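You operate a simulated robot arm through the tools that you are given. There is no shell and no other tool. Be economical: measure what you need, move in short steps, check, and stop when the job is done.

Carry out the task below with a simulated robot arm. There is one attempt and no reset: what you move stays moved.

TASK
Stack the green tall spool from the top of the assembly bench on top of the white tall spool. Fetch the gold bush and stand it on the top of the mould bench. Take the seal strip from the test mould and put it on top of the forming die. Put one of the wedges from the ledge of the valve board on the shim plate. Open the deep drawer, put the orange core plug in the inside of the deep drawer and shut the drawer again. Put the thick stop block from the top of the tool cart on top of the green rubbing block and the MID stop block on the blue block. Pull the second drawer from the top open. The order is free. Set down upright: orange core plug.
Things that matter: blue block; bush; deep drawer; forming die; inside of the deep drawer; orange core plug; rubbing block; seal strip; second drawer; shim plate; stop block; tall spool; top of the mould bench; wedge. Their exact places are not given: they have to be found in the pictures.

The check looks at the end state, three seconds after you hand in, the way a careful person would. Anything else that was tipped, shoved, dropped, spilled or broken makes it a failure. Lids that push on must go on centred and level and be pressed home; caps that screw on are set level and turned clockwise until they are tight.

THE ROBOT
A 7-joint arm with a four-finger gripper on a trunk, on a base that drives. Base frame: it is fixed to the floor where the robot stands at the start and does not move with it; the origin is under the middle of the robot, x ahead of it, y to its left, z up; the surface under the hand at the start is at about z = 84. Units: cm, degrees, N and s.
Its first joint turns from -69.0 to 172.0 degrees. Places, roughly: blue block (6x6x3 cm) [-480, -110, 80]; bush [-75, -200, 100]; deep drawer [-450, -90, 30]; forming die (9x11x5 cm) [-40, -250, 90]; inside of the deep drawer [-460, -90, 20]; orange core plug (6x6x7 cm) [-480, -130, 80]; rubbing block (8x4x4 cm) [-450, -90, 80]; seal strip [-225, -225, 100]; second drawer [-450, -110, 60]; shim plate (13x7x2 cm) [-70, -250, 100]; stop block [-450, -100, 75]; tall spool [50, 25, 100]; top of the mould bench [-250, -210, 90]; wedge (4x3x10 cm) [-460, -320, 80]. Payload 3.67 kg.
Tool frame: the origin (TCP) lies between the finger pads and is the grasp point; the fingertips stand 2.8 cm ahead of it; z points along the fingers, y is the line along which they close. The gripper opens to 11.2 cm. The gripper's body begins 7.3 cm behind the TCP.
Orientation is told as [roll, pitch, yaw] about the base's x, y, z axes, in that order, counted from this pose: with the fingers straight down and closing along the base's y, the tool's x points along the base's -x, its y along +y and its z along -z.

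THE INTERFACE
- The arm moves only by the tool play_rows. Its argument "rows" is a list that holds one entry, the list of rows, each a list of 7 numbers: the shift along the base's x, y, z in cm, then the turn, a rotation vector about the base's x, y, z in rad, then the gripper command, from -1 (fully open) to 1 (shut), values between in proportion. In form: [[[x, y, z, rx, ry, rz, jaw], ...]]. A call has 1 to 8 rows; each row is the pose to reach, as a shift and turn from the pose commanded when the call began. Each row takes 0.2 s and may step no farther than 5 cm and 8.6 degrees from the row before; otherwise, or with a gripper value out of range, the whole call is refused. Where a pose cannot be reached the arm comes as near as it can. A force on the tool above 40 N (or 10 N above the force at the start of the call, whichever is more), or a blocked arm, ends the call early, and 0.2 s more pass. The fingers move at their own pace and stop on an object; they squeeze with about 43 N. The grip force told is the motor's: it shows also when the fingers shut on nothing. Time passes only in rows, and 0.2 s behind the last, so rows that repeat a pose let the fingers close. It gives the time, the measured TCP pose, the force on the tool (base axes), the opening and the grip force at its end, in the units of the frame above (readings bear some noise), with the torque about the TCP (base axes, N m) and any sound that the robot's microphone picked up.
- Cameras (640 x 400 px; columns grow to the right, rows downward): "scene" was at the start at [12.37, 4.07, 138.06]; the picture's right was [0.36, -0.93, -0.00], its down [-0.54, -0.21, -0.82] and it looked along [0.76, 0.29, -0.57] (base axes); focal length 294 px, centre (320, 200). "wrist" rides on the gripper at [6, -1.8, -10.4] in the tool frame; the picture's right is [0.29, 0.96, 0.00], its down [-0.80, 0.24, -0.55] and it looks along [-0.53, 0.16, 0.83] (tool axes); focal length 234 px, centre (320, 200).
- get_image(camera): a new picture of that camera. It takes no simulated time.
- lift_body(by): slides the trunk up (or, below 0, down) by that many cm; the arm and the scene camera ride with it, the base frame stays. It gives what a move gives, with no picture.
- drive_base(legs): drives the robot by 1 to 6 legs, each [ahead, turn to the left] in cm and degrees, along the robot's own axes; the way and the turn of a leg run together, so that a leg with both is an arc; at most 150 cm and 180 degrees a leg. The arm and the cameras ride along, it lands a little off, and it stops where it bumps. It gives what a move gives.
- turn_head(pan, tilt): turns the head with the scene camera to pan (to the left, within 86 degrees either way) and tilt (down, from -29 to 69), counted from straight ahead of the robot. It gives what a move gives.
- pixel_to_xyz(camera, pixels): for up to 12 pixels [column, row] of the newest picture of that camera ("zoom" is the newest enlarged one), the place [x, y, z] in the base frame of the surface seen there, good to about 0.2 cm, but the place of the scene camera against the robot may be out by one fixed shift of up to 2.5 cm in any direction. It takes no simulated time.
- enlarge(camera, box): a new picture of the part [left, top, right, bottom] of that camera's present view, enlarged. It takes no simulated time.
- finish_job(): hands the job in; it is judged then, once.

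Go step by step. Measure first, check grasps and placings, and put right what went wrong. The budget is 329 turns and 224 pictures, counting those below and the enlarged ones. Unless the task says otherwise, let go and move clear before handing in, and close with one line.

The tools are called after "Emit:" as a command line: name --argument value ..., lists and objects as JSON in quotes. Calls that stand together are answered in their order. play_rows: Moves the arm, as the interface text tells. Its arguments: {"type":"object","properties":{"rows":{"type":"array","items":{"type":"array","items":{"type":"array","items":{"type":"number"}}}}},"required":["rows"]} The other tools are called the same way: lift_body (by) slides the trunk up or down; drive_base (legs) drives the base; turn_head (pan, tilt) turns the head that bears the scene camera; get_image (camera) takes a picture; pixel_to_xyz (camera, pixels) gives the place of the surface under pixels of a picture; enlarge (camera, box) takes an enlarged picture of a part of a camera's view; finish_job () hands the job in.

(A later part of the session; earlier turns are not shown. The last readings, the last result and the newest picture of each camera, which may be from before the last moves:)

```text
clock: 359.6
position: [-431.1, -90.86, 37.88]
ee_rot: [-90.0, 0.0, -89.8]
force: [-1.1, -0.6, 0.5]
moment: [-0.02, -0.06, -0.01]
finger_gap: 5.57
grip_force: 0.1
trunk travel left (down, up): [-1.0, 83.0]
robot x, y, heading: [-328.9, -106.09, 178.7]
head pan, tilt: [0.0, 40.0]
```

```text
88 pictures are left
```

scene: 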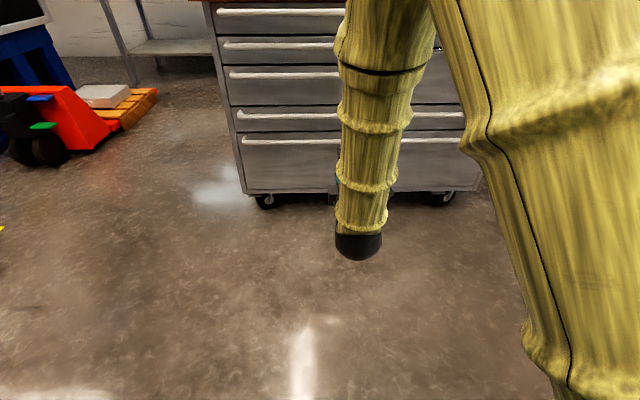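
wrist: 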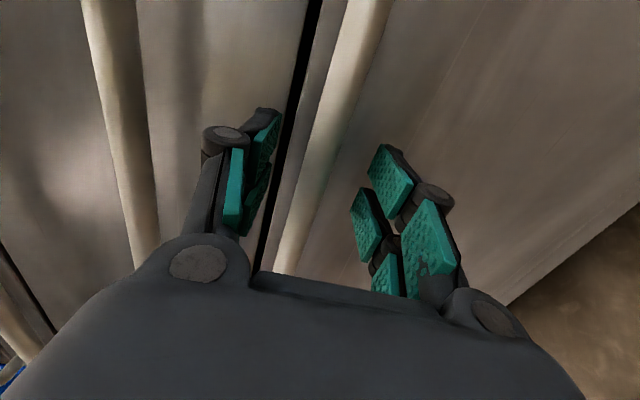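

The bar lies between the fingers. I'll close and pull.

Emit:
play_rows --rows '[[[0, 0, 0, 0, 0, 0, 0.5], [0, 0, 0, 0, 0, 0, 1], [0, 0, 0, 0, 0, 0, 1], [2, 0, 0, 0, 0, 0, 1], [5, 0, 0, 0, 0, 0, 1], [8, 0, 0, 0, 0, 0, 1]]]'

Emit:
get_image --camera "wrist"

```text
clock: 361.0
position: [-423.1, -90.9, 38.45]
ee_rot: [-90.2, -0.1, -90.1]
force: [-0.1, 23.6, 23.7]
moment: [0.28, 0.11, -0.37]
finger_gap: 1.51
grip_force: 45.1
trunk travel left (down, up): [-1.0, 83.0]
robot x, y, heading: [-329.32, -105.7, 178.8]
head pan, tilt: [0.0, 40.0]
```

```text
87 pictures are left
```

wrist: 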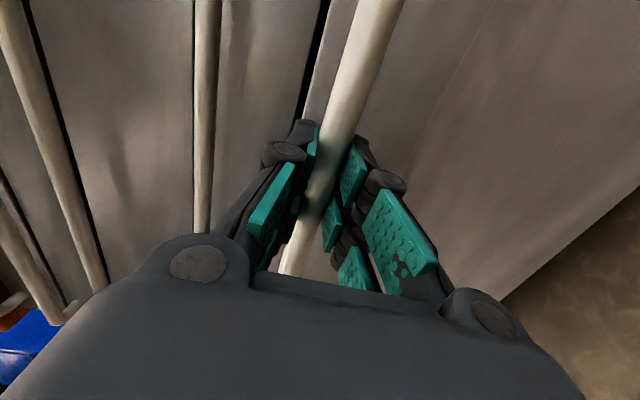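

The drawer is moving with it. I'll ease the side load and keep pulling.

Emit:
play_rows --rows '[[[2, 0.3, 0.4, 0, 0, 0, 1], [5, 0.5, 0.5, 0, 0, 0, 1], [8, 0.5, 0.5, 0, 0, 0, 1], [11, 0.5, 0.5, 0, 0, 0, 1], [14, 0.5, 0.5, 0, 0, 0, 1], [17, 0.5, 0.5, 0, 0, 0, 1]]]'

```text
clock: 361.4
position: [-420.69, -90.89, 38.3]
ee_rot: [-90.2, -0.1, -89.7]
force: [-0.9, -7.1, 18.4]
moment: [0.57, 0.32, 1.04]
finger_gap: 1.52
grip_force: 45.2
trunk travel left (down, up): [-1.0, 83.0]
robot x, y, heading: [-329.26, -106.19, 179.2]
head pan, tilt: [0.0, 40.0]
stopped in row 2: the force on the tool passed its limit at 50 N (the readings are from after the stop); the commanded pose is now the measured one
```

Emit:
play_rows --rows '[[[1.5, 0, 0.1, 0, 0, 0, 1], [3.5, 0, 0.1, 0, 0, 0, 1], [5.5, 0, 0.1, 0, 0, 0, 1], [7.5, 0, 0.1, 0, 0, 0, 1], [9.5, 0, 0.1, 0, 0, 0, 1], [11.5, 0, 0.1, 0, 0, 0, 1]]]'

```text
clock: 361.8
position: [-420.31, -90.89, 38.36]
ee_rot: [-90.4, -0.2, -89.5]
force: [-2.2, -6.2, 15.0]
moment: [0.91, 0.27, 1.08]
finger_gap: 1.5
grip_force: 44.9
trunk travel left (down, up): [-1.0, 83.0]
robot x, y, heading: [-329.07, -105.97, 179.3]
head pan, tilt: [0.0, 40.0]
stopped in row 1: the force on the tool passed its limit at 49 N (the readings are from after the stop); the commanded pose is now the measured one
```

Emit:
turn_head --pan 10 --tilt 30

Emit:
get_image --camera "scene"

Emit:
get_image --camera "wrist"

```text
clock: 362.5
position: [-420.36, -90.95, 38.32]
ee_rot: [-90.3, -0.3, -89.5]
force: [-2.0, -12.9, 21.3]
moment: [1.08, 0.14, 1.28]
finger_gap: 1.51
grip_force: 45.3
trunk travel left (down, up): [-1.0, 83.0]
robot x, y, heading: [-329.11, -106.1, 179.4]
head pan, tilt: [10.0, 30.0]
```

```text
86 pictures are left
```

scene: 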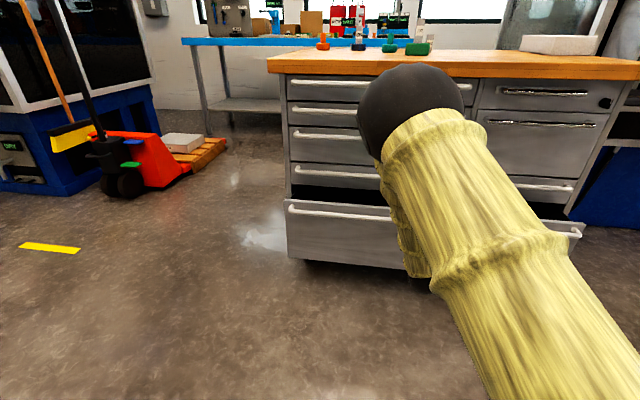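

```text
85 pictures are left
```

wrist: 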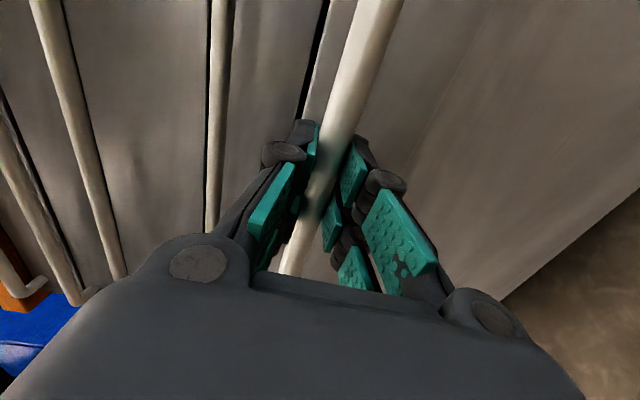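

The drawer is open about 11 cm but there's built-up side stress. I'll release, regrip and pull slower.

Emit:
play_rows --rows '[[[0, 0, 0, 0, 0, 0, 0.5], [0, 0, 0, 0, 0, 0, 0.4], [0, 0, 0, 0, 0, 0, 0.4]]]'

Emit:
get_image --camera "wrist"

Emit:
pixel_to_xyz --camera "wrist" --pixels '[[335, 120], [360, 50], [315, 170], [450, 60]]'

```text
clock: 363.3
position: [-420.32, -90.78, 37.98]
ee_rot: [-90.0, -0.4, -89.7]
force: [0.7, 0.6, 0.3]
moment: [0.04, 0.0, 0.02]
finger_gap: 3.35
grip_force: 0.0
trunk travel left (down, up): [-1.0, 83.0]
robot x, y, heading: [-329.69, -106.21, 179.3]
head pan, tilt: [10.0, 30.0]
```

```text
84 pictures are left
```

wrist: 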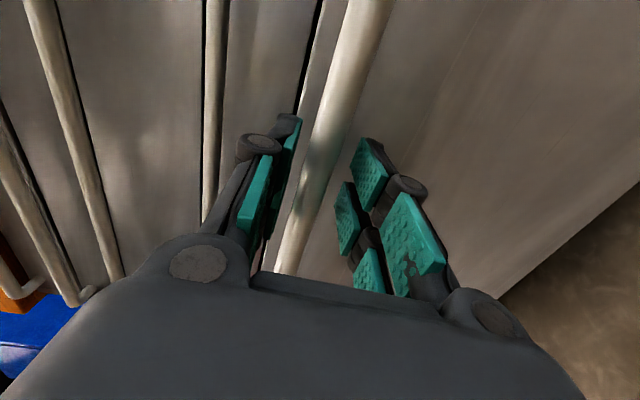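

```text
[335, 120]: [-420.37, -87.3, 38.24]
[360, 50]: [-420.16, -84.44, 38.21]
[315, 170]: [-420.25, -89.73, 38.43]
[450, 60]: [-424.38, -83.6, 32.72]
```

Emit:
play_rows --rows '[[[0, 0, 0.4, 0, 0, 0, 0.4], [0, 0, 0.4, 0, 0, 0, 1], [0, 0, 0.4, 0, 0, 0, 1], [0.8, 0, 0.4, 0, 0, 0, 1], [2, 0, 0.4, 0, 0, 0, 1], [3.2, 0, 0.4, 0, 0, 0, 1], [4.6, 0, 0.4, 0, 0, 0, 1], [6, 0, 0.4, 0, 0, 0, 1]]]'

```text
clock: 364.4
position: [-419.08, -90.37, 38.25]
ee_rot: [-90.4, -0.3, -89.8]
force: [-2.1, -12.7, 19.4]
moment: [1.18, 0.25, 1.07]
finger_gap: 1.52
grip_force: 44.5
trunk travel left (down, up): [-1.0, 83.0]
robot x, y, heading: [-329.46, -106.17, 179.2]
head pan, tilt: [10.0, 30.0]
stopped in row 5: the force on the tool passed its limit at 44 N (the readings are from after the stop); the commanded pose is now the measured one
```

Arm pulling keeps tripping the force limit. I'll keep the grip and pull by driving the base back a little.

Emit:
drive_base --legs '[[-4, 0]]'

Emit:
get_image --camera "scene"

```text
clock: 365.3
position: [-415.18, -90.39, 38.36]
ee_rot: [-90.3, -0.3, -90.1]
force: [-2.0, -11.1, 28.9]
moment: [1.31, 0.27, 0.31]
finger_gap: 1.5
grip_force: 44.8
trunk travel left (down, up): [-1.0, 83.0]
robot x, y, heading: [-325.43, -105.82, 179.5]
head pan, tilt: [10.0, 30.0]
```

```text
83 pictures are left
```

scene: 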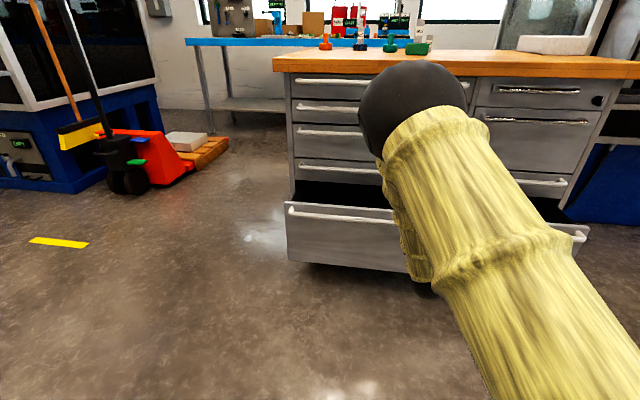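

Base pulling works. I'll open it further.

Emit:
drive_base --legs '[[-14, 0]]'

Emit:
get_image --camera "scene"

```text
clock: 366.6
position: [-401.09, -90.26, 38.37]
ee_rot: [-90.3, -0.5, -90.0]
force: [0.4, 19.1, 21.2]
moment: [1.46, 0.16, -0.09]
finger_gap: 1.47
grip_force: 44.6
trunk travel left (down, up): [-1.0, 83.0]
robot x, y, heading: [-311.09, -106.37, 179.5]
head pan, tilt: [10.0, 30.0]
```

```text
82 pictures are left
```

scene: 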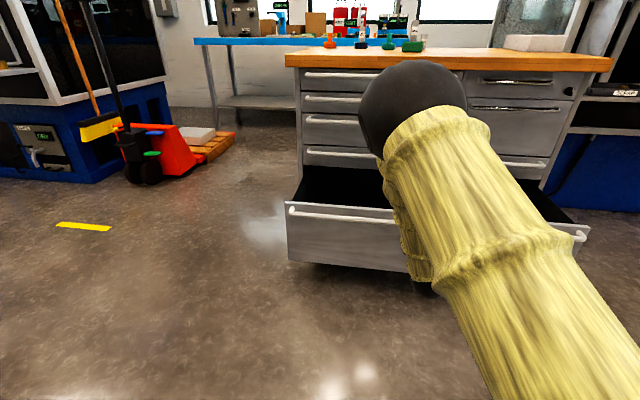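

The drawer is open 30 cm. I'll release, back the hand off and check the space on the south side for fetching the plug.

Emit:
play_rows --rows '[[[0, 0, 0, 0, 0, 0, 0.5], [0, 0, 0, 0, 0, 0, 0], [0, 0, 0, 0, 0, 0, -0.2], [3, 0, 0, 0, 0, 0, -0.2], [7, 0, 0, 0, 0, 0, -0.2], [11, 0, 2, 0, 0, 0, -0.2]]]'

Emit:
pixel_to_xyz --camera "scene" --pixels '[[145, 182], [230, 145], [190, 165], [160, 175], [60, 225], [110, 228], [135, 150], [290, 260], [300, 185]]'

```text
clock: 368.2
position: [-388.96, -88.7, 34.82]
ee_rot: [-86.0, -1.0, -91.8]
force: [-0.2, -0.2, -0.2]
moment: [-0.03, -0.01, 0.0]
finger_gap: 6.71
grip_force: 0.0
trunk travel left (down, up): [-1.0, 83.0]
robot x, y, heading: [-311.67, -106.13, 179.2]
head pan, tilt: [10.0, 30.0]
stopped in row 6: the arm was blocked; the commanded pose is now the measured one
```

```text
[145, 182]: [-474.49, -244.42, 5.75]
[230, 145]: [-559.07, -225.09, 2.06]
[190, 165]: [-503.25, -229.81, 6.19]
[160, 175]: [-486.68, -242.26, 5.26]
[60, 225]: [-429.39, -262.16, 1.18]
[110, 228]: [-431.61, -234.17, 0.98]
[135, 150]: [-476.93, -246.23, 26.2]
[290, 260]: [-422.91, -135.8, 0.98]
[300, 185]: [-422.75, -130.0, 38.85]
```

Emit:
play_rows --rows '[[[0, 0, 0.5, -0.084, -0.084, -0.084, 0], [0, 0, 1, -0.168, -0.168, -0.168, 0], [0, 0, 1.5, -0.252, -0.252, -0.252, 0], [0, 0, 2, -0.336, -0.336, -0.336, 0], [0, 0, 2.5, -0.42, -0.42, -0.42, 0], [0, 0, 3, -0.504, -0.504, -0.504, 0], [0, 0, 3.5, -0.588, -0.588, -0.588, 0], [0, 0, 4, -0.672, -0.672, -0.672, 0]]]'

```text
clock: 369.1
position: [-384.92, -87.28, 24.81]
ee_rot: [-59.5, -10.3, -111.9]
force: [0.5, 0.0, 0.0]
moment: [0.01, 0.01, -0.02]
finger_gap: 5.59
grip_force: 0.1
trunk travel left (down, up): [-1.0, 83.0]
robot x, y, heading: [-311.12, -106.18, 179.3]
head pan, tilt: [10.0, 30.0]
stopped in row 4: the arm was blocked; the commanded pose is now the measured one
```

Emit:
lift_body --by 45

Emit:
get_image --camera "scene"

```text
refused: 45 is not a number from -40 to 40
```

```text
81 pictures are left
```

scene: 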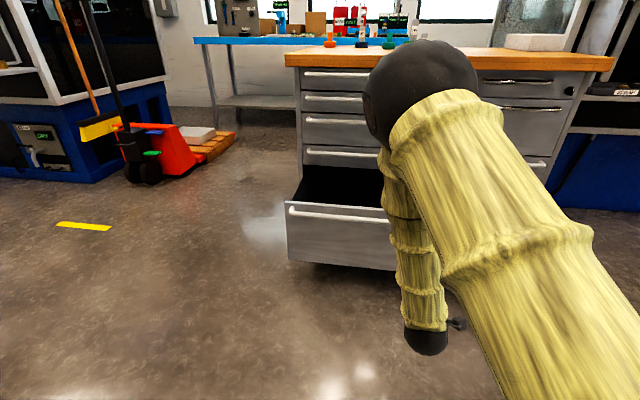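

Emit:
lift_body --by 40

Emit:
drive_base --legs '[[-20, 0]]'

Emit:
play_rows --rows '[[[-3, 0, 1, -0.07, -0.07, -0.07, 0], [-6, 0, 2, -0.14, -0.14, -0.14, 0], [-9, 0, 3, -0.21, -0.21, -0.21, 0], [-9, 0, 4, -0.29, -0.29, -0.29, 0], [-9, 0, 5, -0.37, -0.37, -0.37, 0], [-9, 0, 6, -0.45, -0.45, -0.45, 0]]]'

```text
clock: 372.9
position: [-384.95, -87.44, 64.82]
ee_rot: [-59.5, -10.4, -111.9]
force: [-0.5, 0.7, -0.1]
moment: [-0.04, 0.0, 0.02]
finger_gap: 5.59
grip_force: 0.0
trunk travel left (down, up): [-41.0, 43.0]
robot x, y, heading: [-311.63, -106.08, 179.2]
head pan, tilt: [10.0, 30.0]
```

```text
clock: 374.5
position: [-364.44, -87.47, 64.88]
ee_rot: [-59.5, -10.4, -112.0]
force: [-0.4, 0.5, 0.0]
moment: [-0.01, 0.0, 0.02]
finger_gap: 5.59
grip_force: 0.0
trunk travel left (down, up): [-41.0, 43.0]
robot x, y, heading: [-290.96, -106.53, 179.2]
head pan, tilt: [10.0, 30.0]
```

```text
clock: 375.9
position: [-373.06, -86.31, 69.46]
ee_rot: [-21.3, -13.3, -148.4]
force: [1.8, 0.7, 0.1]
moment: [0.03, 0.08, -0.01]
finger_gap: 5.6
grip_force: 0.1
trunk travel left (down, up): [-41.0, 43.0]
robot x, y, heading: [-291.1, -106.48, 179.0]
head pan, tilt: [10.0, 30.0]
```

Emit:
play_rows --rows '[[[0, 0, 0, -0.06, -0.125, 0, 0], [0, 0, 0, -0.12, -0.25, 0, 0], [0, 0, 0, -0.195, -0.37, 0, 0]]]'

```text
clock: 376.7
position: [-373.36, -87.61, 70.93]
ee_rot: [-1.6, -1.7, -149.6]
force: [-0.4, 0.4, 0.4]
moment: [-0.06, -0.03, 0.0]
finger_gap: 5.61
grip_force: 0.1
trunk travel left (down, up): [-41.0, 43.0]
robot x, y, heading: [-291.2, -106.44, 179.2]
head pan, tilt: [10.0, 30.0]
```

Emit:
play_rows --rows '[[[4, -2, 0, -0.009, -0.04, 0, 0], [8, -4, 0, -0.009, -0.04, 0, 0], [12, -6, 0, -0.009, -0.04, 0, 0], [16, -8, 0, -0.009, -0.04, 0, 0], [20, -10, 0, -0.009, -0.04, 0, 0], [24, -12, 0, -0.009, -0.04, 0, 0], [28, -13, 0, -0.009, -0.04, 0, 0], [32, -14, 0, -0.009, -0.04, 0, 0]]]'

Emit:
lift_body --by 34

Emit:
drive_base --legs '[[0, 64], [85, 0], [0, -63], [86, 0], [0, -78]]'

Emit:
turn_head --pan 15 --tilt 45

Emit:
get_image --camera "scene"

```text
clock: 378.5
position: [-341.49, -101.35, 71.05]
ee_rot: [-0.3, -0.1, -149.7]
force: [-0.8, 0.4, -0.6]
moment: [0.04, -0.01, -0.01]
finger_gap: 5.58
grip_force: 0.0
trunk travel left (down, up): [-41.0, 43.0]
robot x, y, heading: [-290.88, -106.5, 179.1]
head pan, tilt: [10.0, 30.0]
```

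```text
clock: 381.9
position: [-341.59, -101.49, 105.01]
ee_rot: [-0.3, -0.1, -149.7]
force: [-0.2, -0.4, 0.5]
moment: [0.02, -0.04, 0.02]
finger_gap: 5.59
grip_force: 0.0
trunk travel left (down, up): [-75.0, 9.0]
robot x, y, heading: [-290.94, -106.16, 179.1]
head pan, tilt: [10.0, 30.0]
```

```text
clock: 386.8
position: [-324.34, -168.23, 105.15]
ee_rot: [-0.8, 0.3, -83.8]
force: [1.5, -1.0, 0.1]
moment: [0.05, 0.04, -0.02]
finger_gap: 5.59
grip_force: 0.1
trunk travel left (down, up): [-75.0, 9.0]
robot x, y, heading: [-301.73, -123.02, -103.2]
head pan, tilt: [10.0, 30.0]
stopped in leg 2: the robot was blocked; the commanded pose is now the measured one
```

```text
clock: 387.6
position: [-325.07, -167.9, 105.18]
ee_rot: [-0.4, 0.1, -83.8]
force: [-0.1, -0.8, 0.0]
moment: [0.0, -0.03, -0.02]
finger_gap: 5.6
grip_force: 0.1
trunk travel left (down, up): [-75.0, 9.0]
robot x, y, heading: [-301.78, -122.91, -103.3]
head pan, tilt: [15.0, 45.0]
```

```text
80 pictures are left
```

scene: 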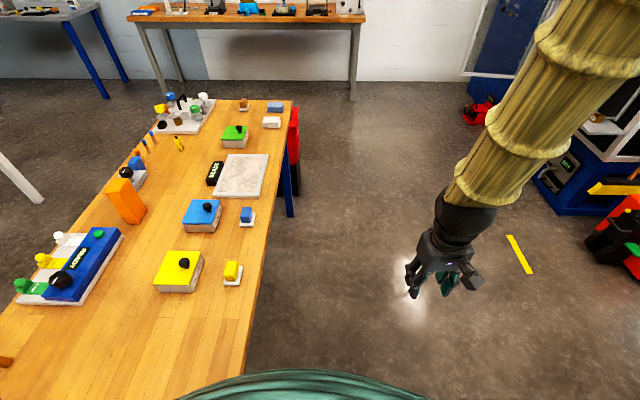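

I brushed the mould bench corner. I'll check that the bush still stands and then go around with more room.

Emit:
drive_base --legs '[[-8, 0], [0, -77], [35, 0], [0, 80]]'

Emit:
turn_head --pan 60 --tilt 30

Emit:
get_image --camera "scene"

```text
clock: 397.3
position: [-357.01, -161.17, 105.16]
ee_rot: [-0.3, 0.0, -81.1]
force: [-0.3, 0.6, 0.4]
moment: [0.01, -0.04, 0.0]
finger_gap: 5.61
grip_force: 0.1
trunk travel left (down, up): [-75.0, 9.0]
robot x, y, heading: [-336.29, -114.53, -100.7]
head pan, tilt: [15.0, 45.0]
```

```text
clock: 398.4
position: [-356.96, -161.01, 104.99]
ee_rot: [-0.4, 0.2, -81.1]
force: [-0.1, 0.2, 0.0]
moment: [0.01, -0.01, 0.01]
finger_gap: 5.6
grip_force: 0.1
trunk travel left (down, up): [-75.0, 9.0]
robot x, y, heading: [-336.21, -115.02, -100.8]
head pan, tilt: [60.0, 30.0]
```

```text
79 pictures are left
```

scene: 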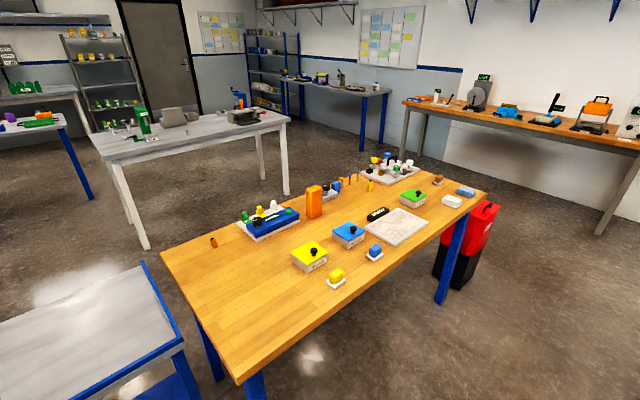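

The bush still stands. I'll continue to the cart's south side.

Emit:
drive_base --legs '[[67, 0], [0, -79], [70, 0], [0, -78]]'

Emit:
turn_head --pan 10 --tilt 45

Emit:
get_image --camera "scene"

Emit:
get_image --camera "wrist"

```text
clock: 412.5
position: [-417.74, -132.25, 104.98]
ee_rot: [-0.4, 0.0, 120.3]
force: [0.5, -0.8, -0.1]
moment: [-0.03, 0.01, 0.02]
finger_gap: 5.59
grip_force: 0.2
trunk travel left (down, up): [-75.0, 9.0]
robot x, y, heading: [-419.91, -182.89, 100.5]
head pan, tilt: [60.0, 30.0]
```

```text
clock: 413.7
position: [-417.7, -132.14, 105.07]
ee_rot: [-0.4, 0.2, 120.3]
force: [0.6, 0.2, -0.2]
moment: [0.0, 0.01, 0.0]
finger_gap: 5.59
grip_force: 0.1
trunk travel left (down, up): [-75.0, 9.0]
robot x, y, heading: [-420.36, -182.66, 100.4]
head pan, tilt: [10.0, 45.0]
```

```text
78 pictures are left
```

scene: 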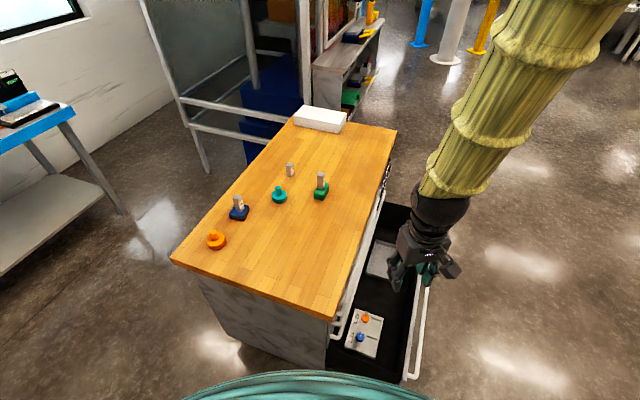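

```text
77 pictures are left
```

wrist: 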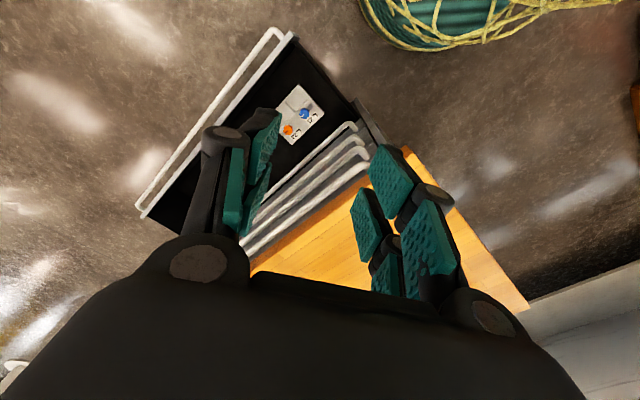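

I have a clear view. The drawer holds some inserts, so I'll zoom in on the drawer and the plug.

Emit:
enlarge --camera "scene" --box '[320, 190, 450, 390]'

Emit:
pixel_to_xyz --camera "scene" --pixels '[[365, 318], [360, 337], [378, 345], [350, 350], [385, 300], [378, 260], [395, 240], [395, 360], [216, 240], [216, 236], [400, 310], [375, 290]]'

Emit:
enlarge --camera "scene" --box '[190, 160, 340, 270]'

```text
2.00 times, centred on (385, 290) of scene
```

zoom: 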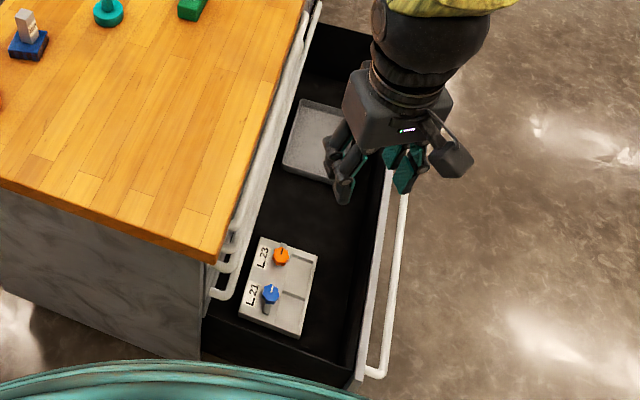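

```text
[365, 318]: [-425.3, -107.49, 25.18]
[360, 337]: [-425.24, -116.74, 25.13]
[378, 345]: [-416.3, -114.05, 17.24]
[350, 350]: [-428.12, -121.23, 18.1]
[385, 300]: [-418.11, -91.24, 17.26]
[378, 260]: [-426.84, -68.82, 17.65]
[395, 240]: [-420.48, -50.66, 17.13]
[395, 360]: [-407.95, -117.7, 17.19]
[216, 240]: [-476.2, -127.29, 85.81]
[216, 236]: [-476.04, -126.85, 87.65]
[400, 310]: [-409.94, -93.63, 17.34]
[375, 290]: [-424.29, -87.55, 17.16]
```

```text
3.64 times, centred on (265, 215) of scene
```

zoom: 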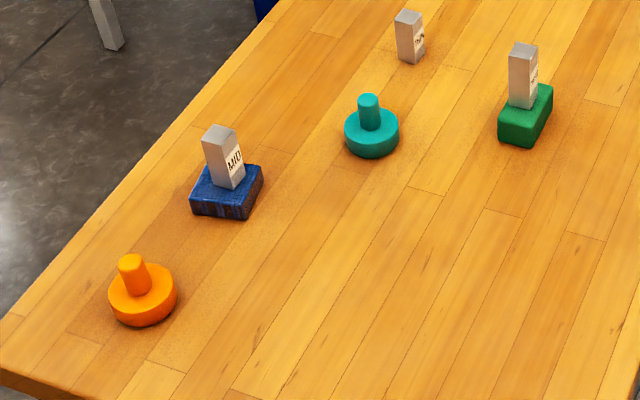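

Free drawer floor is around (-417,-93), z≈16. I'll edge closer, turn slightly and go over the orange plug.

Emit:
drive_base --legs '[[8, 0], [0, 15]]'

Emit:
play_rows --rows '[[[-4.5, 0.5, 0, 0, 0, 0, 0], [-9, 1, 0, 0, 0, 0, 0], [-13.5, 1, 0, 0, 0, 0, 0], [-18, 1, 0, 0, 0, 0, 0], [-22.5, 1, 0, 0, 0, 0, 0], [-27, 0.5, 0, 0, 0, 0, 0]]]'

Emit:
get_image --camera "wrist"

```text
clock: 415.6
position: [-432.35, -125.5, 105.14]
ee_rot: [-0.4, 0.1, 135.5]
force: [-0.6, -0.2, 0.0]
moment: [0.01, -0.03, 0.0]
finger_gap: 5.59
grip_force: 0.0
trunk travel left (down, up): [-75.0, 9.0]
robot x, y, heading: [-421.54, -175.01, 115.6]
head pan, tilt: [10.0, 45.0]
```

```text
clock: 417.2
position: [-458.85, -122.31, 108.93]
ee_rot: [5.0, -2.0, 131.5]
force: [0.0, 0.7, -0.1]
moment: [-0.01, 0.05, 0.01]
finger_gap: 5.6
grip_force: 0.0
trunk travel left (down, up): [-75.0, 9.0]
robot x, y, heading: [-421.55, -175.08, 115.8]
head pan, tilt: [10.0, 45.0]
stopped in row 6: the arm was blocked; the commanded pose is now the measured one
```

```text
74 pictures are left
```

wrist: 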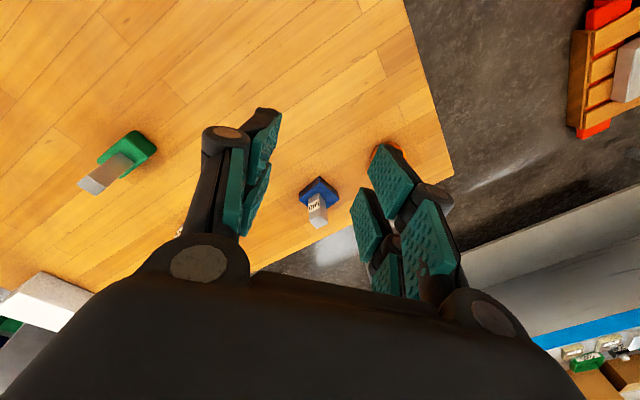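

Emit:
turn_head --pan 0 --tilt 10

Emit:
get_image --camera "scene"

```text
clock: 418.2
position: [-459.05, -122.23, 109.01]
ee_rot: [4.9, -2.0, 131.5]
force: [-0.1, 0.4, 0.5]
moment: [0.03, -0.01, 0.0]
finger_gap: 5.6
grip_force: 0.0
trunk travel left (down, up): [-75.0, 9.0]
robot x, y, heading: [-421.46, -175.18, 115.5]
head pan, tilt: [0.0, 10.0]
```

```text
73 pictures are left
```

scene: 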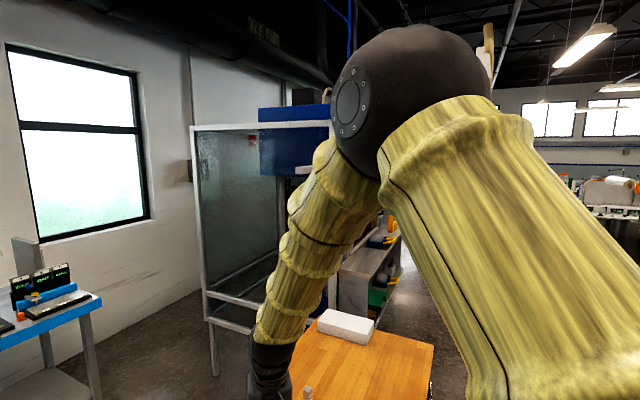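

The elbow is now in an upward posture and runs into a limit to the left. I'll level the hand and turn the base further left so the plug is straight ahead.

Emit:
play_rows --rows '[[[3, -2, 0, 0.032, -0.089, 0, 0], [6, -4, -2, 0.032, -0.089, 0, 0]]]'

Emit:
drive_base --legs '[[0, 24]]'

Emit:
turn_head --pan 0 --tilt 45

Emit:
get_image --camera "wrist"

```text
clock: 418.8
position: [-452.56, -125.7, 107.28]
ee_rot: [2.0, 0.4, 130.2]
force: [-1.1, -0.9, 0.7]
moment: [-0.02, -0.02, -0.01]
finger_gap: 5.62
grip_force: 0.2
trunk travel left (down, up): [-75.0, 9.0]
robot x, y, heading: [-421.45, -174.57, 115.7]
head pan, tilt: [0.0, 10.0]
```

```text
clock: 420.4
position: [-469.97, -142.04, 107.94]
ee_rot: [1.9, -0.3, 153.7]
force: [-0.3, -0.3, 0.6]
moment: [0.01, 0.0, -0.01]
finger_gap: 5.61
grip_force: 0.1
trunk travel left (down, up): [-75.0, 9.0]
robot x, y, heading: [-421.6, -174.99, 139.1]
head pan, tilt: [0.0, 10.0]
```

```text
clock: 421.4
position: [-469.92, -142.11, 108.13]
ee_rot: [2.2, -0.5, 153.5]
force: [-0.4, -0.1, -0.4]
moment: [0.05, -0.02, 0.01]
finger_gap: 5.6
grip_force: 0.0
trunk travel left (down, up): [-75.0, 9.0]
robot x, y, heading: [-421.68, -175.1, 139.1]
head pan, tilt: [0.0, 45.0]
```

```text
72 pictures are left
```

wrist: 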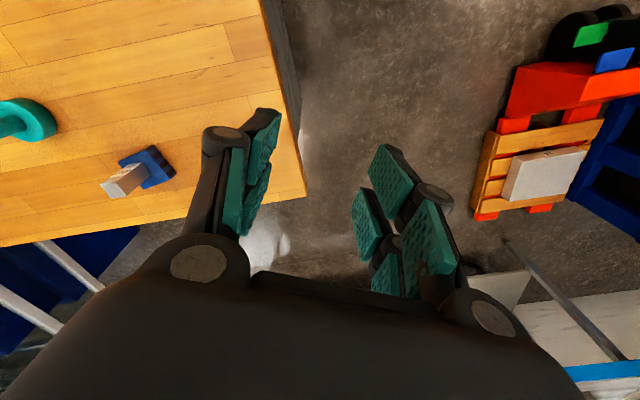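

Emit:
play_rows --rows '[[[0, 3, 0, 0.03, -0.023, -0.06, 0], [0, 6, 0, 0.03, -0.023, -0.12, 0], [0, 9, -1, 0.03, -0.023, -0.18, 0], [-1, 12, -2, 0.03, -0.023, -0.25, 0]]]'

Emit:
get_image --camera "wrist"

```text
clock: 422.4
position: [-471.01, -129.79, 105.87]
ee_rot: [-0.2, -0.1, 139.4]
force: [-0.7, -0.1, 0.0]
moment: [0.0, -0.01, 0.02]
finger_gap: 5.6
grip_force: 0.1
trunk travel left (down, up): [-75.0, 9.0]
robot x, y, heading: [-421.69, -174.9, 139.2]
head pan, tilt: [0.0, 45.0]
```

```text
71 pictures are left
```

wrist: 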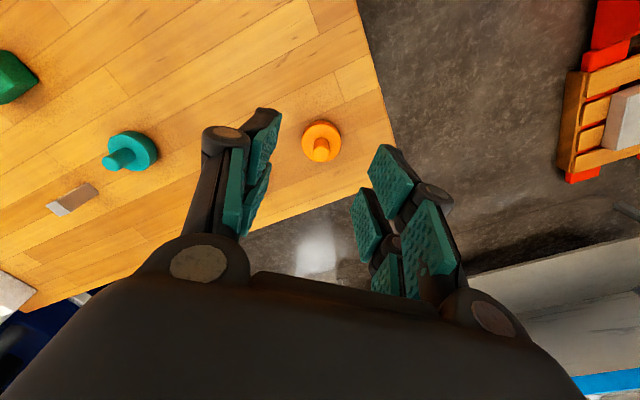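

Emit:
enlarge --camera "wrist" --box '[285, 105, 365, 175]'

Emit:
pixel_to_xyz --camera "wrist" --pixels '[[322, 155], [316, 155], [327, 153], [322, 128], [308, 140], [335, 148], [340, 138]]'

```text
5.71 times, centred on (325, 140) of wrist
```

zoom: 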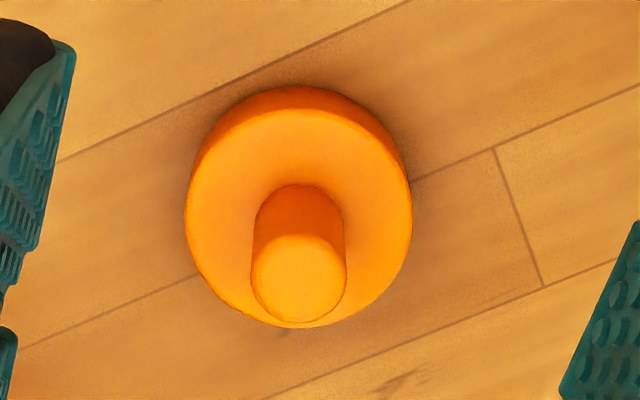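

```text
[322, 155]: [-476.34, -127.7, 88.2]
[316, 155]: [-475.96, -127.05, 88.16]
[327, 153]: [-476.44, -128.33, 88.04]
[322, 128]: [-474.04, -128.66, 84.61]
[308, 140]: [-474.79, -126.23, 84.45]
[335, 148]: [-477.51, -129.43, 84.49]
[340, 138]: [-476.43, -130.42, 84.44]
```

The stem centre is (-476.15,-127.8), its top at 88.2 and the disc's top at 84.5. I'll descend to grip the stem.

Emit:
play_rows --rows '[[[-2.5, 1, -3, 0, 0, 0, 0], [-5.1, 2, -6, 0, 0, 0, 0], [-5.1, 2, -10.5, 0, 0, 0, 0], [-5.1, 2, -15, 0, 0, 0, 0], [-5.1, 2, -18.2, 0, 0, 0, 0]]]'

Emit:
get_image --camera "wrist"

```text
clock: 423.6
position: [-476.18, -128.39, 87.88]
ee_rot: [-0.2, -0.2, 139.4]
force: [-0.8, -0.5, -0.3]
moment: [-0.01, 0.03, -0.02]
finger_gap: 5.64
grip_force: 0.1
trunk travel left (down, up): [-75.0, 9.0]
robot x, y, heading: [-421.89, -174.73, 138.9]
head pan, tilt: [0.0, 45.0]
```

```text
69 pictures are left
```

wrist: 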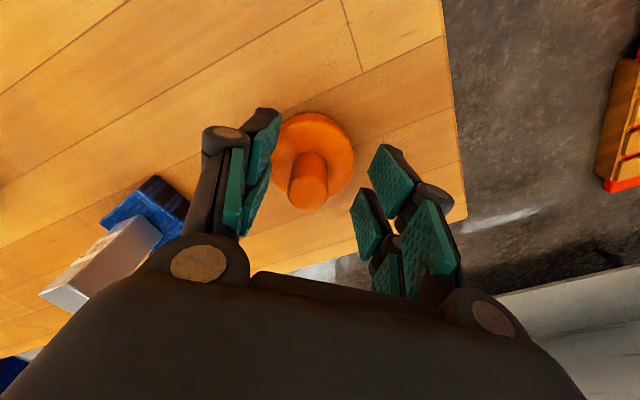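

Emit:
play_rows --rows '[[[0.1, 0.5, -0.2, 0, 0, 0, 0], [0.1, 0.5, -0.2, 0, 0, 0, 0.5], [0.1, 0.5, -0.2, 0, 0, 0, 1], [0.1, 0.5, -0.2, 0, 0, 0, 1], [0.1, 0.5, 4, 0, 0, 0, 1], [0.1, 0.5, 8.5, 0, 0, 0, 1], [0.1, 0.5, 13, 0, 0, 0, 1]]]'

Emit:
get_image --camera "wrist"

Emit:
get_image --camera "scene"

```text
clock: 425.2
position: [-475.48, -127.95, 100.8]
ee_rot: [-0.2, -0.2, 139.4]
force: [0.0, 0.0, -0.4]
moment: [0.01, 0.02, -0.03]
finger_gap: 1.88
grip_force: 43.3
trunk travel left (down, up): [-75.0, 9.0]
robot x, y, heading: [-422.01, -175.28, 139.0]
head pan, tilt: [0.0, 45.0]
```

```text
68 pictures are left
```

wrist: 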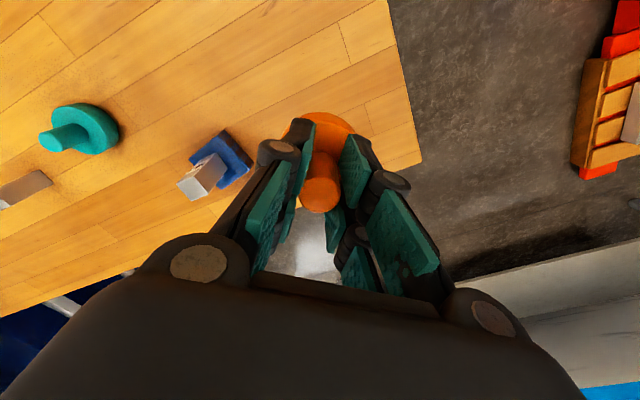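

```text
67 pictures are left
```

scene: 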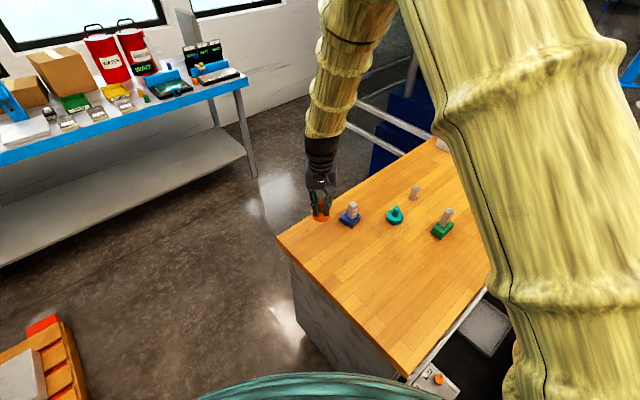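

The plug is held upright. I'll retract it towards the robot and swing to face the open drawer.

Emit:
play_rows --rows '[[[3, -3, 0.5, 0, 0, 0, 1], [6, -6, 1, 0, 0, 0, 1], [9, -9, 1.5, 0, 0, 0, 1], [12, -12, 2, 0, 0, 0, 1], [14.5, -14.5, 2, 0, 0, 0, 1]]]'

Emit:
drive_base --legs '[[0, -48]]'

Emit:
get_image --camera "scene"

```text
clock: 426.4
position: [-461.22, -141.73, 102.2]
ee_rot: [1.5, 1.0, 137.9]
force: [-0.2, 0.4, -1.5]
moment: [-0.01, 0.0, -0.05]
finger_gap: 1.87
grip_force: 43.0
trunk travel left (down, up): [-75.0, 9.0]
robot x, y, heading: [-421.72, -174.99, 139.1]
head pan, tilt: [0.0, 45.0]
```

```text
clock: 429.0
position: [-423.65, -123.02, 103.19]
ee_rot: [1.8, -0.1, 90.1]
force: [0.4, -0.4, 0.0]
moment: [-0.01, -0.01, 0.02]
finger_gap: 1.87
grip_force: 42.9
trunk travel left (down, up): [-75.0, 9.0]
robot x, y, heading: [-421.24, -174.54, 90.9]
head pan, tilt: [0.0, 45.0]
```

```text
66 pictures are left
```

scene: 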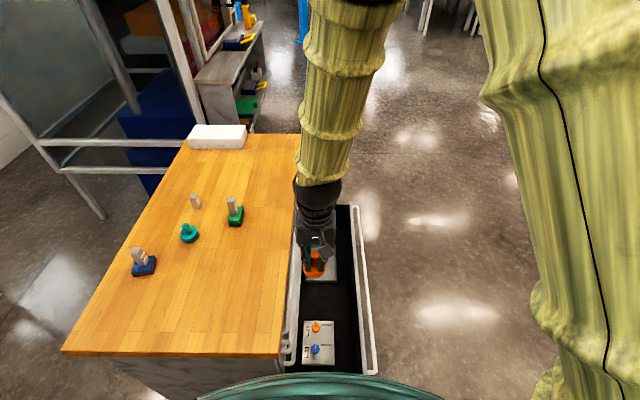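

Emit:
play_rows --rows '[[[1.5, 4, 0, 0, -0.031, 0, 1], [3, 8, 0, 0, -0.031, 0, 1], [4.5, 12, 0, 0, -0.031, 0, 1], [6, 16, 0, 0, -0.031, 0, 1], [7, 20, 0, 0, -0.031, 0, 1], [7.6, 24.5, 0, 0, -0.031, 0, 1], [7.6, 29, 0, 0, -0.031, 0, 1]]]'

Emit:
get_image --camera "wrist"

```text
clock: 430.6
position: [-415.9, -93.76, 103.01]
ee_rot: [0.0, 0.0, 90.0]
force: [0.4, 0.3, -1.6]
moment: [-0.04, 0.02, -0.04]
finger_gap: 1.89
grip_force: 43.2
trunk travel left (down, up): [-75.0, 9.0]
robot x, y, heading: [-421.72, -174.95, 90.9]
head pan, tilt: [0.0, 45.0]
```

```text
65 pictures are left
```

wrist: 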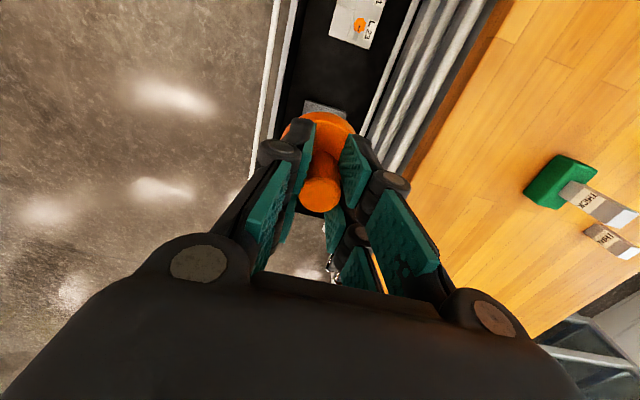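

Emit:
pixel_to_xyz --camera "wrist" --pixels '[[345, 45], [360, 48], [325, 105], [310, 110], [335, 80], [300, 70], [375, 100], [362, 130], [268, 70]]'

```text
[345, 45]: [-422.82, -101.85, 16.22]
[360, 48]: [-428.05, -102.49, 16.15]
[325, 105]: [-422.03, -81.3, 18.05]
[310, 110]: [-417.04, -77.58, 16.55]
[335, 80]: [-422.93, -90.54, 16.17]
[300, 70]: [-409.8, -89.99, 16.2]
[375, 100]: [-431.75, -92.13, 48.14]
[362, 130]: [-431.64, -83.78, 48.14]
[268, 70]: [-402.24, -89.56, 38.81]
```

The drawer floor is 16.2 and the free gap is centred near y -92. I'll lower the trunk in two stages, watching the clearance.

Emit:
lift_body --by -40

Emit:
lift_body --by -15

Emit:
get_image --camera "scene"

Emit:
get_image --camera "wrist"

```text
clock: 434.4
position: [-416.16, -93.95, 63.18]
ee_rot: [0.0, -0.1, 90.1]
force: [0.9, -0.6, -0.2]
moment: [0.02, -0.01, 0.01]
finger_gap: 1.82
grip_force: 42.9
trunk travel left (down, up): [-35.0, 49.0]
robot x, y, heading: [-421.52, -174.87, 91.0]
head pan, tilt: [0.0, 45.0]
```

```text
clock: 436.2
position: [-416.13, -93.88, 48.13]
ee_rot: [-0.1, -0.2, 90.0]
force: [0.0, -0.2, -0.5]
moment: [-0.01, -0.01, 0.0]
finger_gap: 1.83
grip_force: 42.7
trunk travel left (down, up): [-20.0, 64.0]
robot x, y, heading: [-421.86, -175.01, 90.9]
head pan, tilt: [0.0, 45.0]
```

```text
64 pictures are left
```

scene: 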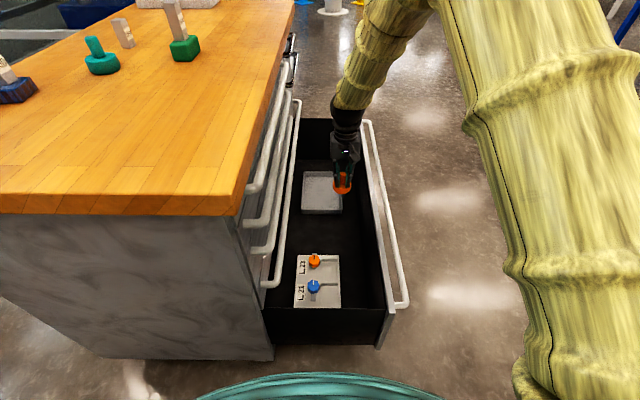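

```text
63 pictures are left
```

wrist: 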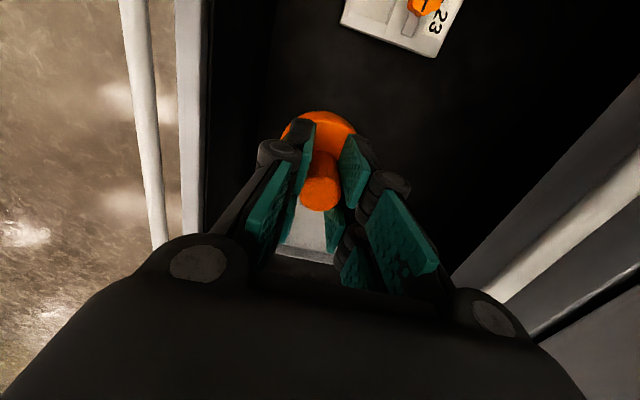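

Emit:
pixel_to_xyz --camera "wrist" --pixels '[[430, 52], [345, 22], [310, 215], [310, 205], [290, 225], [300, 100], [210, 100]]'

Emit:
lift_body --by -19

Emit:
get_image --camera "wrist"

```text
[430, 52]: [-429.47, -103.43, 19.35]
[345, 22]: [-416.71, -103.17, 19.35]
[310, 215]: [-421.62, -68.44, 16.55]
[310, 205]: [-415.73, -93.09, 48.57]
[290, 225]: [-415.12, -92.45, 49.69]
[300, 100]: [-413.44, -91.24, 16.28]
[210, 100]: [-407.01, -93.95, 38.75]
```

```text
clock: 438.3
position: [-416.07, -93.93, 29.29]
ee_rot: [0.0, 0.0, 90.0]
force: [-0.5, 0.5, -0.5]
moment: [-0.04, -0.02, -0.01]
finger_gap: 1.82
grip_force: 43.3
trunk travel left (down, up): [-1.0, 83.0]
robot x, y, heading: [-421.75, -175.05, 90.9]
head pan, tilt: [0.0, 45.0]
```

```text
62 pictures are left
```

wrist: 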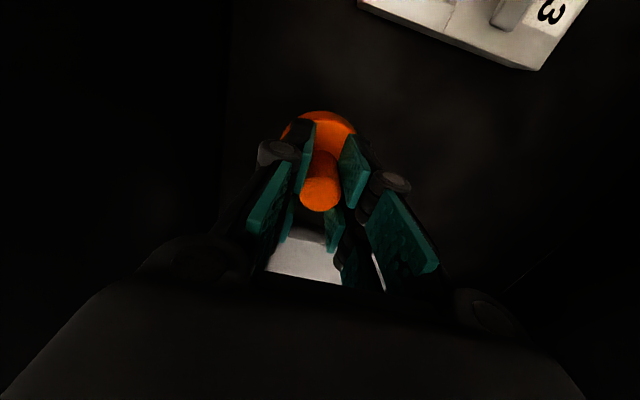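

All clear. I'll lower the last 7 cm with the arm until contact.

Emit:
play_rows --rows '[[[0, 0.5, -3, 0, 0, 0, 1], [0, 0.8, -5.5, 0, 0, 0, 1], [0, 0.8, -6.5, 0, 0, 0, 1], [0, 0.8, -6.9, 0, 0, 0, 1], [0, 0.8, -7.2, 0, 0, 0, 1], [0, 0.8, -7.5, 0, 0, 0, 1]]]'

```text
clock: 439.7
position: [-415.93, -93.05, 21.84]
ee_rot: [0.1, -0.2, 90.0]
force: [-1.8, -3.2, 19.0]
moment: [-0.47, -0.02, 0.01]
finger_gap: 1.83
grip_force: 42.8
trunk travel left (down, up): [-1.0, 83.0]
robot x, y, heading: [-421.47, -175.54, 90.8]
head pan, tilt: [0.0, 45.0]
```

Contact. I'll release and lift straight out.

Emit:
play_rows --rows '[[[0, 0, 0.2, 0, 0, 0, 1], [0, 0, 0.2, 0, 0, 0, 0.6], [0, 0, 0.2, 0, 0, 0, 0.3], [0, 0, 0.2, 0, 0, 0, 0.2], [0, 0, 3.5, 0, 0, 0, 0.2], [0, 0, 7, 0, 0, 0, 0.2]]]'

Emit:
lift_body --by 30

Emit:
get_image --camera "wrist"

```text
clock: 441.1
position: [-416.14, -93.44, 28.54]
ee_rot: [0.0, 0.0, 90.1]
force: [0.3, 0.3, -1.1]
moment: [0.0, 0.01, 0.03]
finger_gap: 4.49
grip_force: 0.1
trunk travel left (down, up): [-1.0, 83.0]
robot x, y, heading: [-421.63, -175.26, 90.8]
head pan, tilt: [0.0, 45.0]
```

```text
clock: 444.1
position: [-416.16, -93.28, 58.68]
ee_rot: [0.0, -0.1, 89.9]
force: [-0.6, -0.5, -0.6]
moment: [0.01, 0.01, 0.0]
finger_gap: 4.48
grip_force: 0.0
trunk travel left (down, up): [-31.0, 53.0]
robot x, y, heading: [-421.5, -175.32, 90.9]
head pan, tilt: [0.0, 45.0]
```

```text
61 pictures are left
```

wrist: 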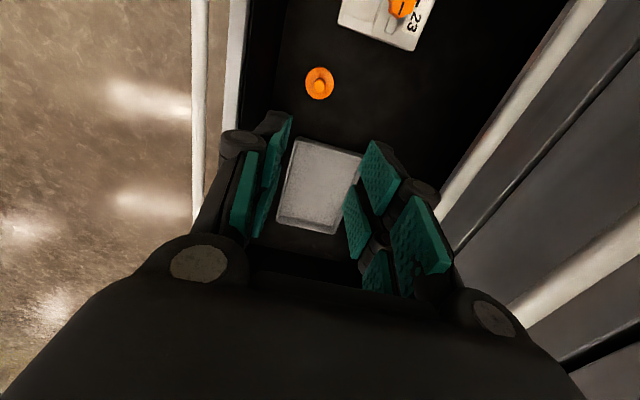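

The plug stands upright in the drawer. Now I'll retract and drive around to the east side to push the drawer shut.

Emit:
play_rows --rows '[[[0, -4, 1, 0, 0, 0, 0.2], [0, -8, 2, 0, 0, 0, 0.2], [0, -12, 3, 0, 0, 0, 0.2], [0, -16, 4, 0, 0, 0, 0.2], [0, -20, 5, 0, 0, 0, 0.2], [0, -24, 6, 0, 0, 0, 0.2], [0, -28, 7, 0, 0, 0, 0.2]]]'

Emit:
drive_base --legs '[[0, -93], [72, 0], [0, 82], [84, 0], [0, 98]]'

Emit:
turn_head --pan 0 --tilt 30

Emit:
get_image --camera "scene"

```text
clock: 445.7
position: [-415.74, -121.33, 65.47]
ee_rot: [0.0, -0.1, 90.0]
force: [0.6, 0.3, 0.4]
moment: [0.03, -0.01, -0.02]
finger_gap: 4.5
grip_force: 0.0
trunk travel left (down, up): [-31.0, 53.0]
robot x, y, heading: [-421.61, -174.98, 91.1]
head pan, tilt: [0.0, 45.0]
```

```text
clock: 465.3
position: [-393.04, -86.62, 65.47]
ee_rot: [-0.1, -0.1, -180.1]
force: [0.2, 0.0, -0.8]
moment: [-0.03, 0.01, 0.01]
finger_gap: 4.47
grip_force: 0.2
trunk travel left (down, up): [-31.0, 53.0]
robot x, y, heading: [-339.14, -92.7, -179.2]
head pan, tilt: [0.0, 45.0]
```

```text
clock: 466.1
position: [-393.09, -86.64, 65.42]
ee_rot: [0.0, -0.1, -179.9]
force: [-0.1, 0.4, -0.4]
moment: [0.0, -0.05, -0.02]
finger_gap: 4.5
grip_force: 0.0
trunk travel left (down, up): [-31.0, 53.0]
robot x, y, heading: [-339.48, -92.46, -179.1]
head pan, tilt: [0.0, 30.0]
```

```text
60 pictures are left
```

scene: 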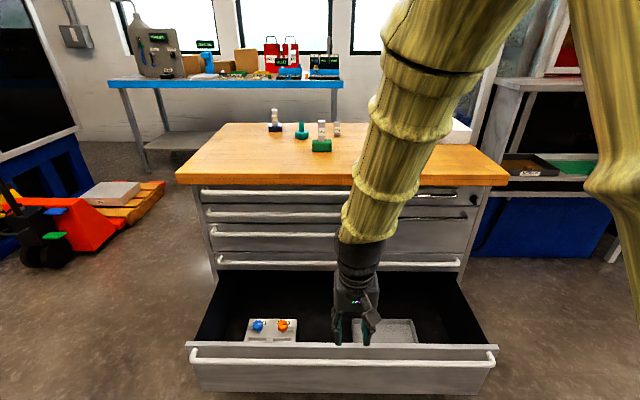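

I'll back up, lower the trunk and prepare the horizontal push posture.

Emit:
drive_base --legs '[[-32, 0]]'

Emit:
lift_body --by -24

Emit:
play_rows --rows '[[[-4.5, 0, 0, 0, 0, 0, 0.6], [-9, 0, 0, 0, 0, 0, 1], [-13.5, 0, 0, 0, 0, 0, 1], [-18, 0, 0, 0, 0, 0, 1]]]'

```text
clock: 468.2
position: [-361.27, -86.0, 65.49]
ee_rot: [0.1, 0.0, 179.8]
force: [-0.7, 0.4, 0.0]
moment: [0.0, -0.02, -0.03]
finger_gap: 4.47
grip_force: 0.1
trunk travel left (down, up): [-31.0, 53.0]
robot x, y, heading: [-307.62, -91.8, -179.4]
head pan, tilt: [0.0, 30.0]
```

```text
clock: 470.7
position: [-361.3, -85.91, 41.38]
ee_rot: [0.0, -0.1, 179.7]
force: [0.4, 1.0, -0.5]
moment: [0.0, 0.04, 0.0]
finger_gap: 4.5
grip_force: 0.1
trunk travel left (down, up): [-7.0, 77.0]
robot x, y, heading: [-307.73, -92.42, -179.5]
head pan, tilt: [0.0, 30.0]
```

```text
clock: 471.7
position: [-379.61, -85.62, 41.19]
ee_rot: [0.0, -0.1, 179.9]
force: [0.4, -0.1, 0.4]
moment: [-0.01, 0.0, 0.01]
finger_gap: 0.0
grip_force: 35.8
trunk travel left (down, up): [-7.0, 77.0]
robot x, y, heading: [-307.76, -92.18, -179.3]
head pan, tilt: [0.0, 30.0]
```

Emit:
play_rows --rows '[[[0, 0, 0, 0.084, 0.084, 0.084, 1], [0, 0, 0, 0.168, 0.168, 0.168, 1], [0, 0, 0, 0.252, 0.252, 0.252, 1], [0, 0, 0, 0.336, 0.336, 0.336, 1], [0, 0, 0, 0.42, 0.42, 0.42, 1], [0, 0, 0, 0.504, 0.504, 0.504, 1], [0, 0, 0, 0.588, 0.588, 0.588, 1], [0, 0, 0, 0.672, 0.672, 0.672, 1]]]'

Emit:
play_rows --rows '[[[0, 0, 0, 0.077, 0.077, 0.077, 1], [0, 0, 0, 0.154, 0.154, 0.154, 1], [0, 0, 0, 0.231, 0.231, 0.231, 1], [0, 0, 0, 0.308, 0.308, 0.308, 1], [0, 0, 0, 0.385, 0.385, 0.385, 1], [0, 0, 0, 0.462, 0.462, 0.462, 1], [0, 0, 0, 0.537, 0.537, 0.537, 1]]]'

Emit:
get_image --camera "wrist"

```text
clock: 472.8
position: [-379.8, -82.91, 41.11]
ee_rot: [-14.8, -17.1, -167.5]
force: [-0.5, 1.2, 1.1]
moment: [0.0, 0.03, 0.0]
finger_gap: 0.0
grip_force: 35.7
trunk travel left (down, up): [-7.0, 77.0]
robot x, y, heading: [-307.45, -91.6, -179.6]
head pan, tilt: [0.0, 30.0]
stopped in row 5: the arm was blocked; the commanded pose is now the measured one
```

```text
clock: 473.5
position: [-379.62, -79.98, 41.38]
ee_rot: [-17.3, -22.9, -168.1]
force: [-0.4, -0.7, -0.1]
moment: [0.0, 0.01, 0.03]
finger_gap: 0.04
grip_force: 36.0
out of reach, approached as far as the arm can: row 2
trunk travel left (down, up): [-7.0, 77.0]
robot x, y, heading: [-307.75, -91.98, -179.2]
head pan, tilt: [0.0, 30.0]
stopped in row 3: the arm was blocked; the commanded pose is now the measured one
```

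```text
59 pictures are left
```

wrist: 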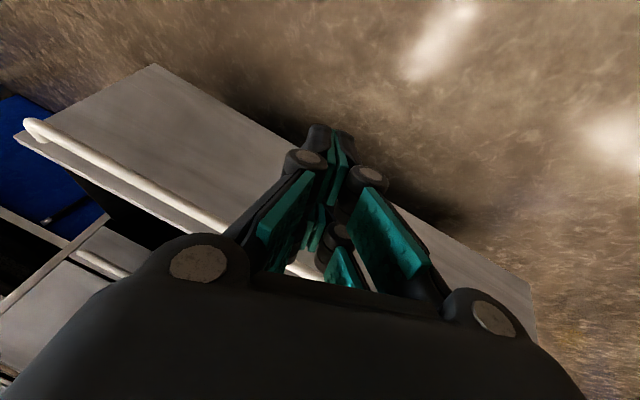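

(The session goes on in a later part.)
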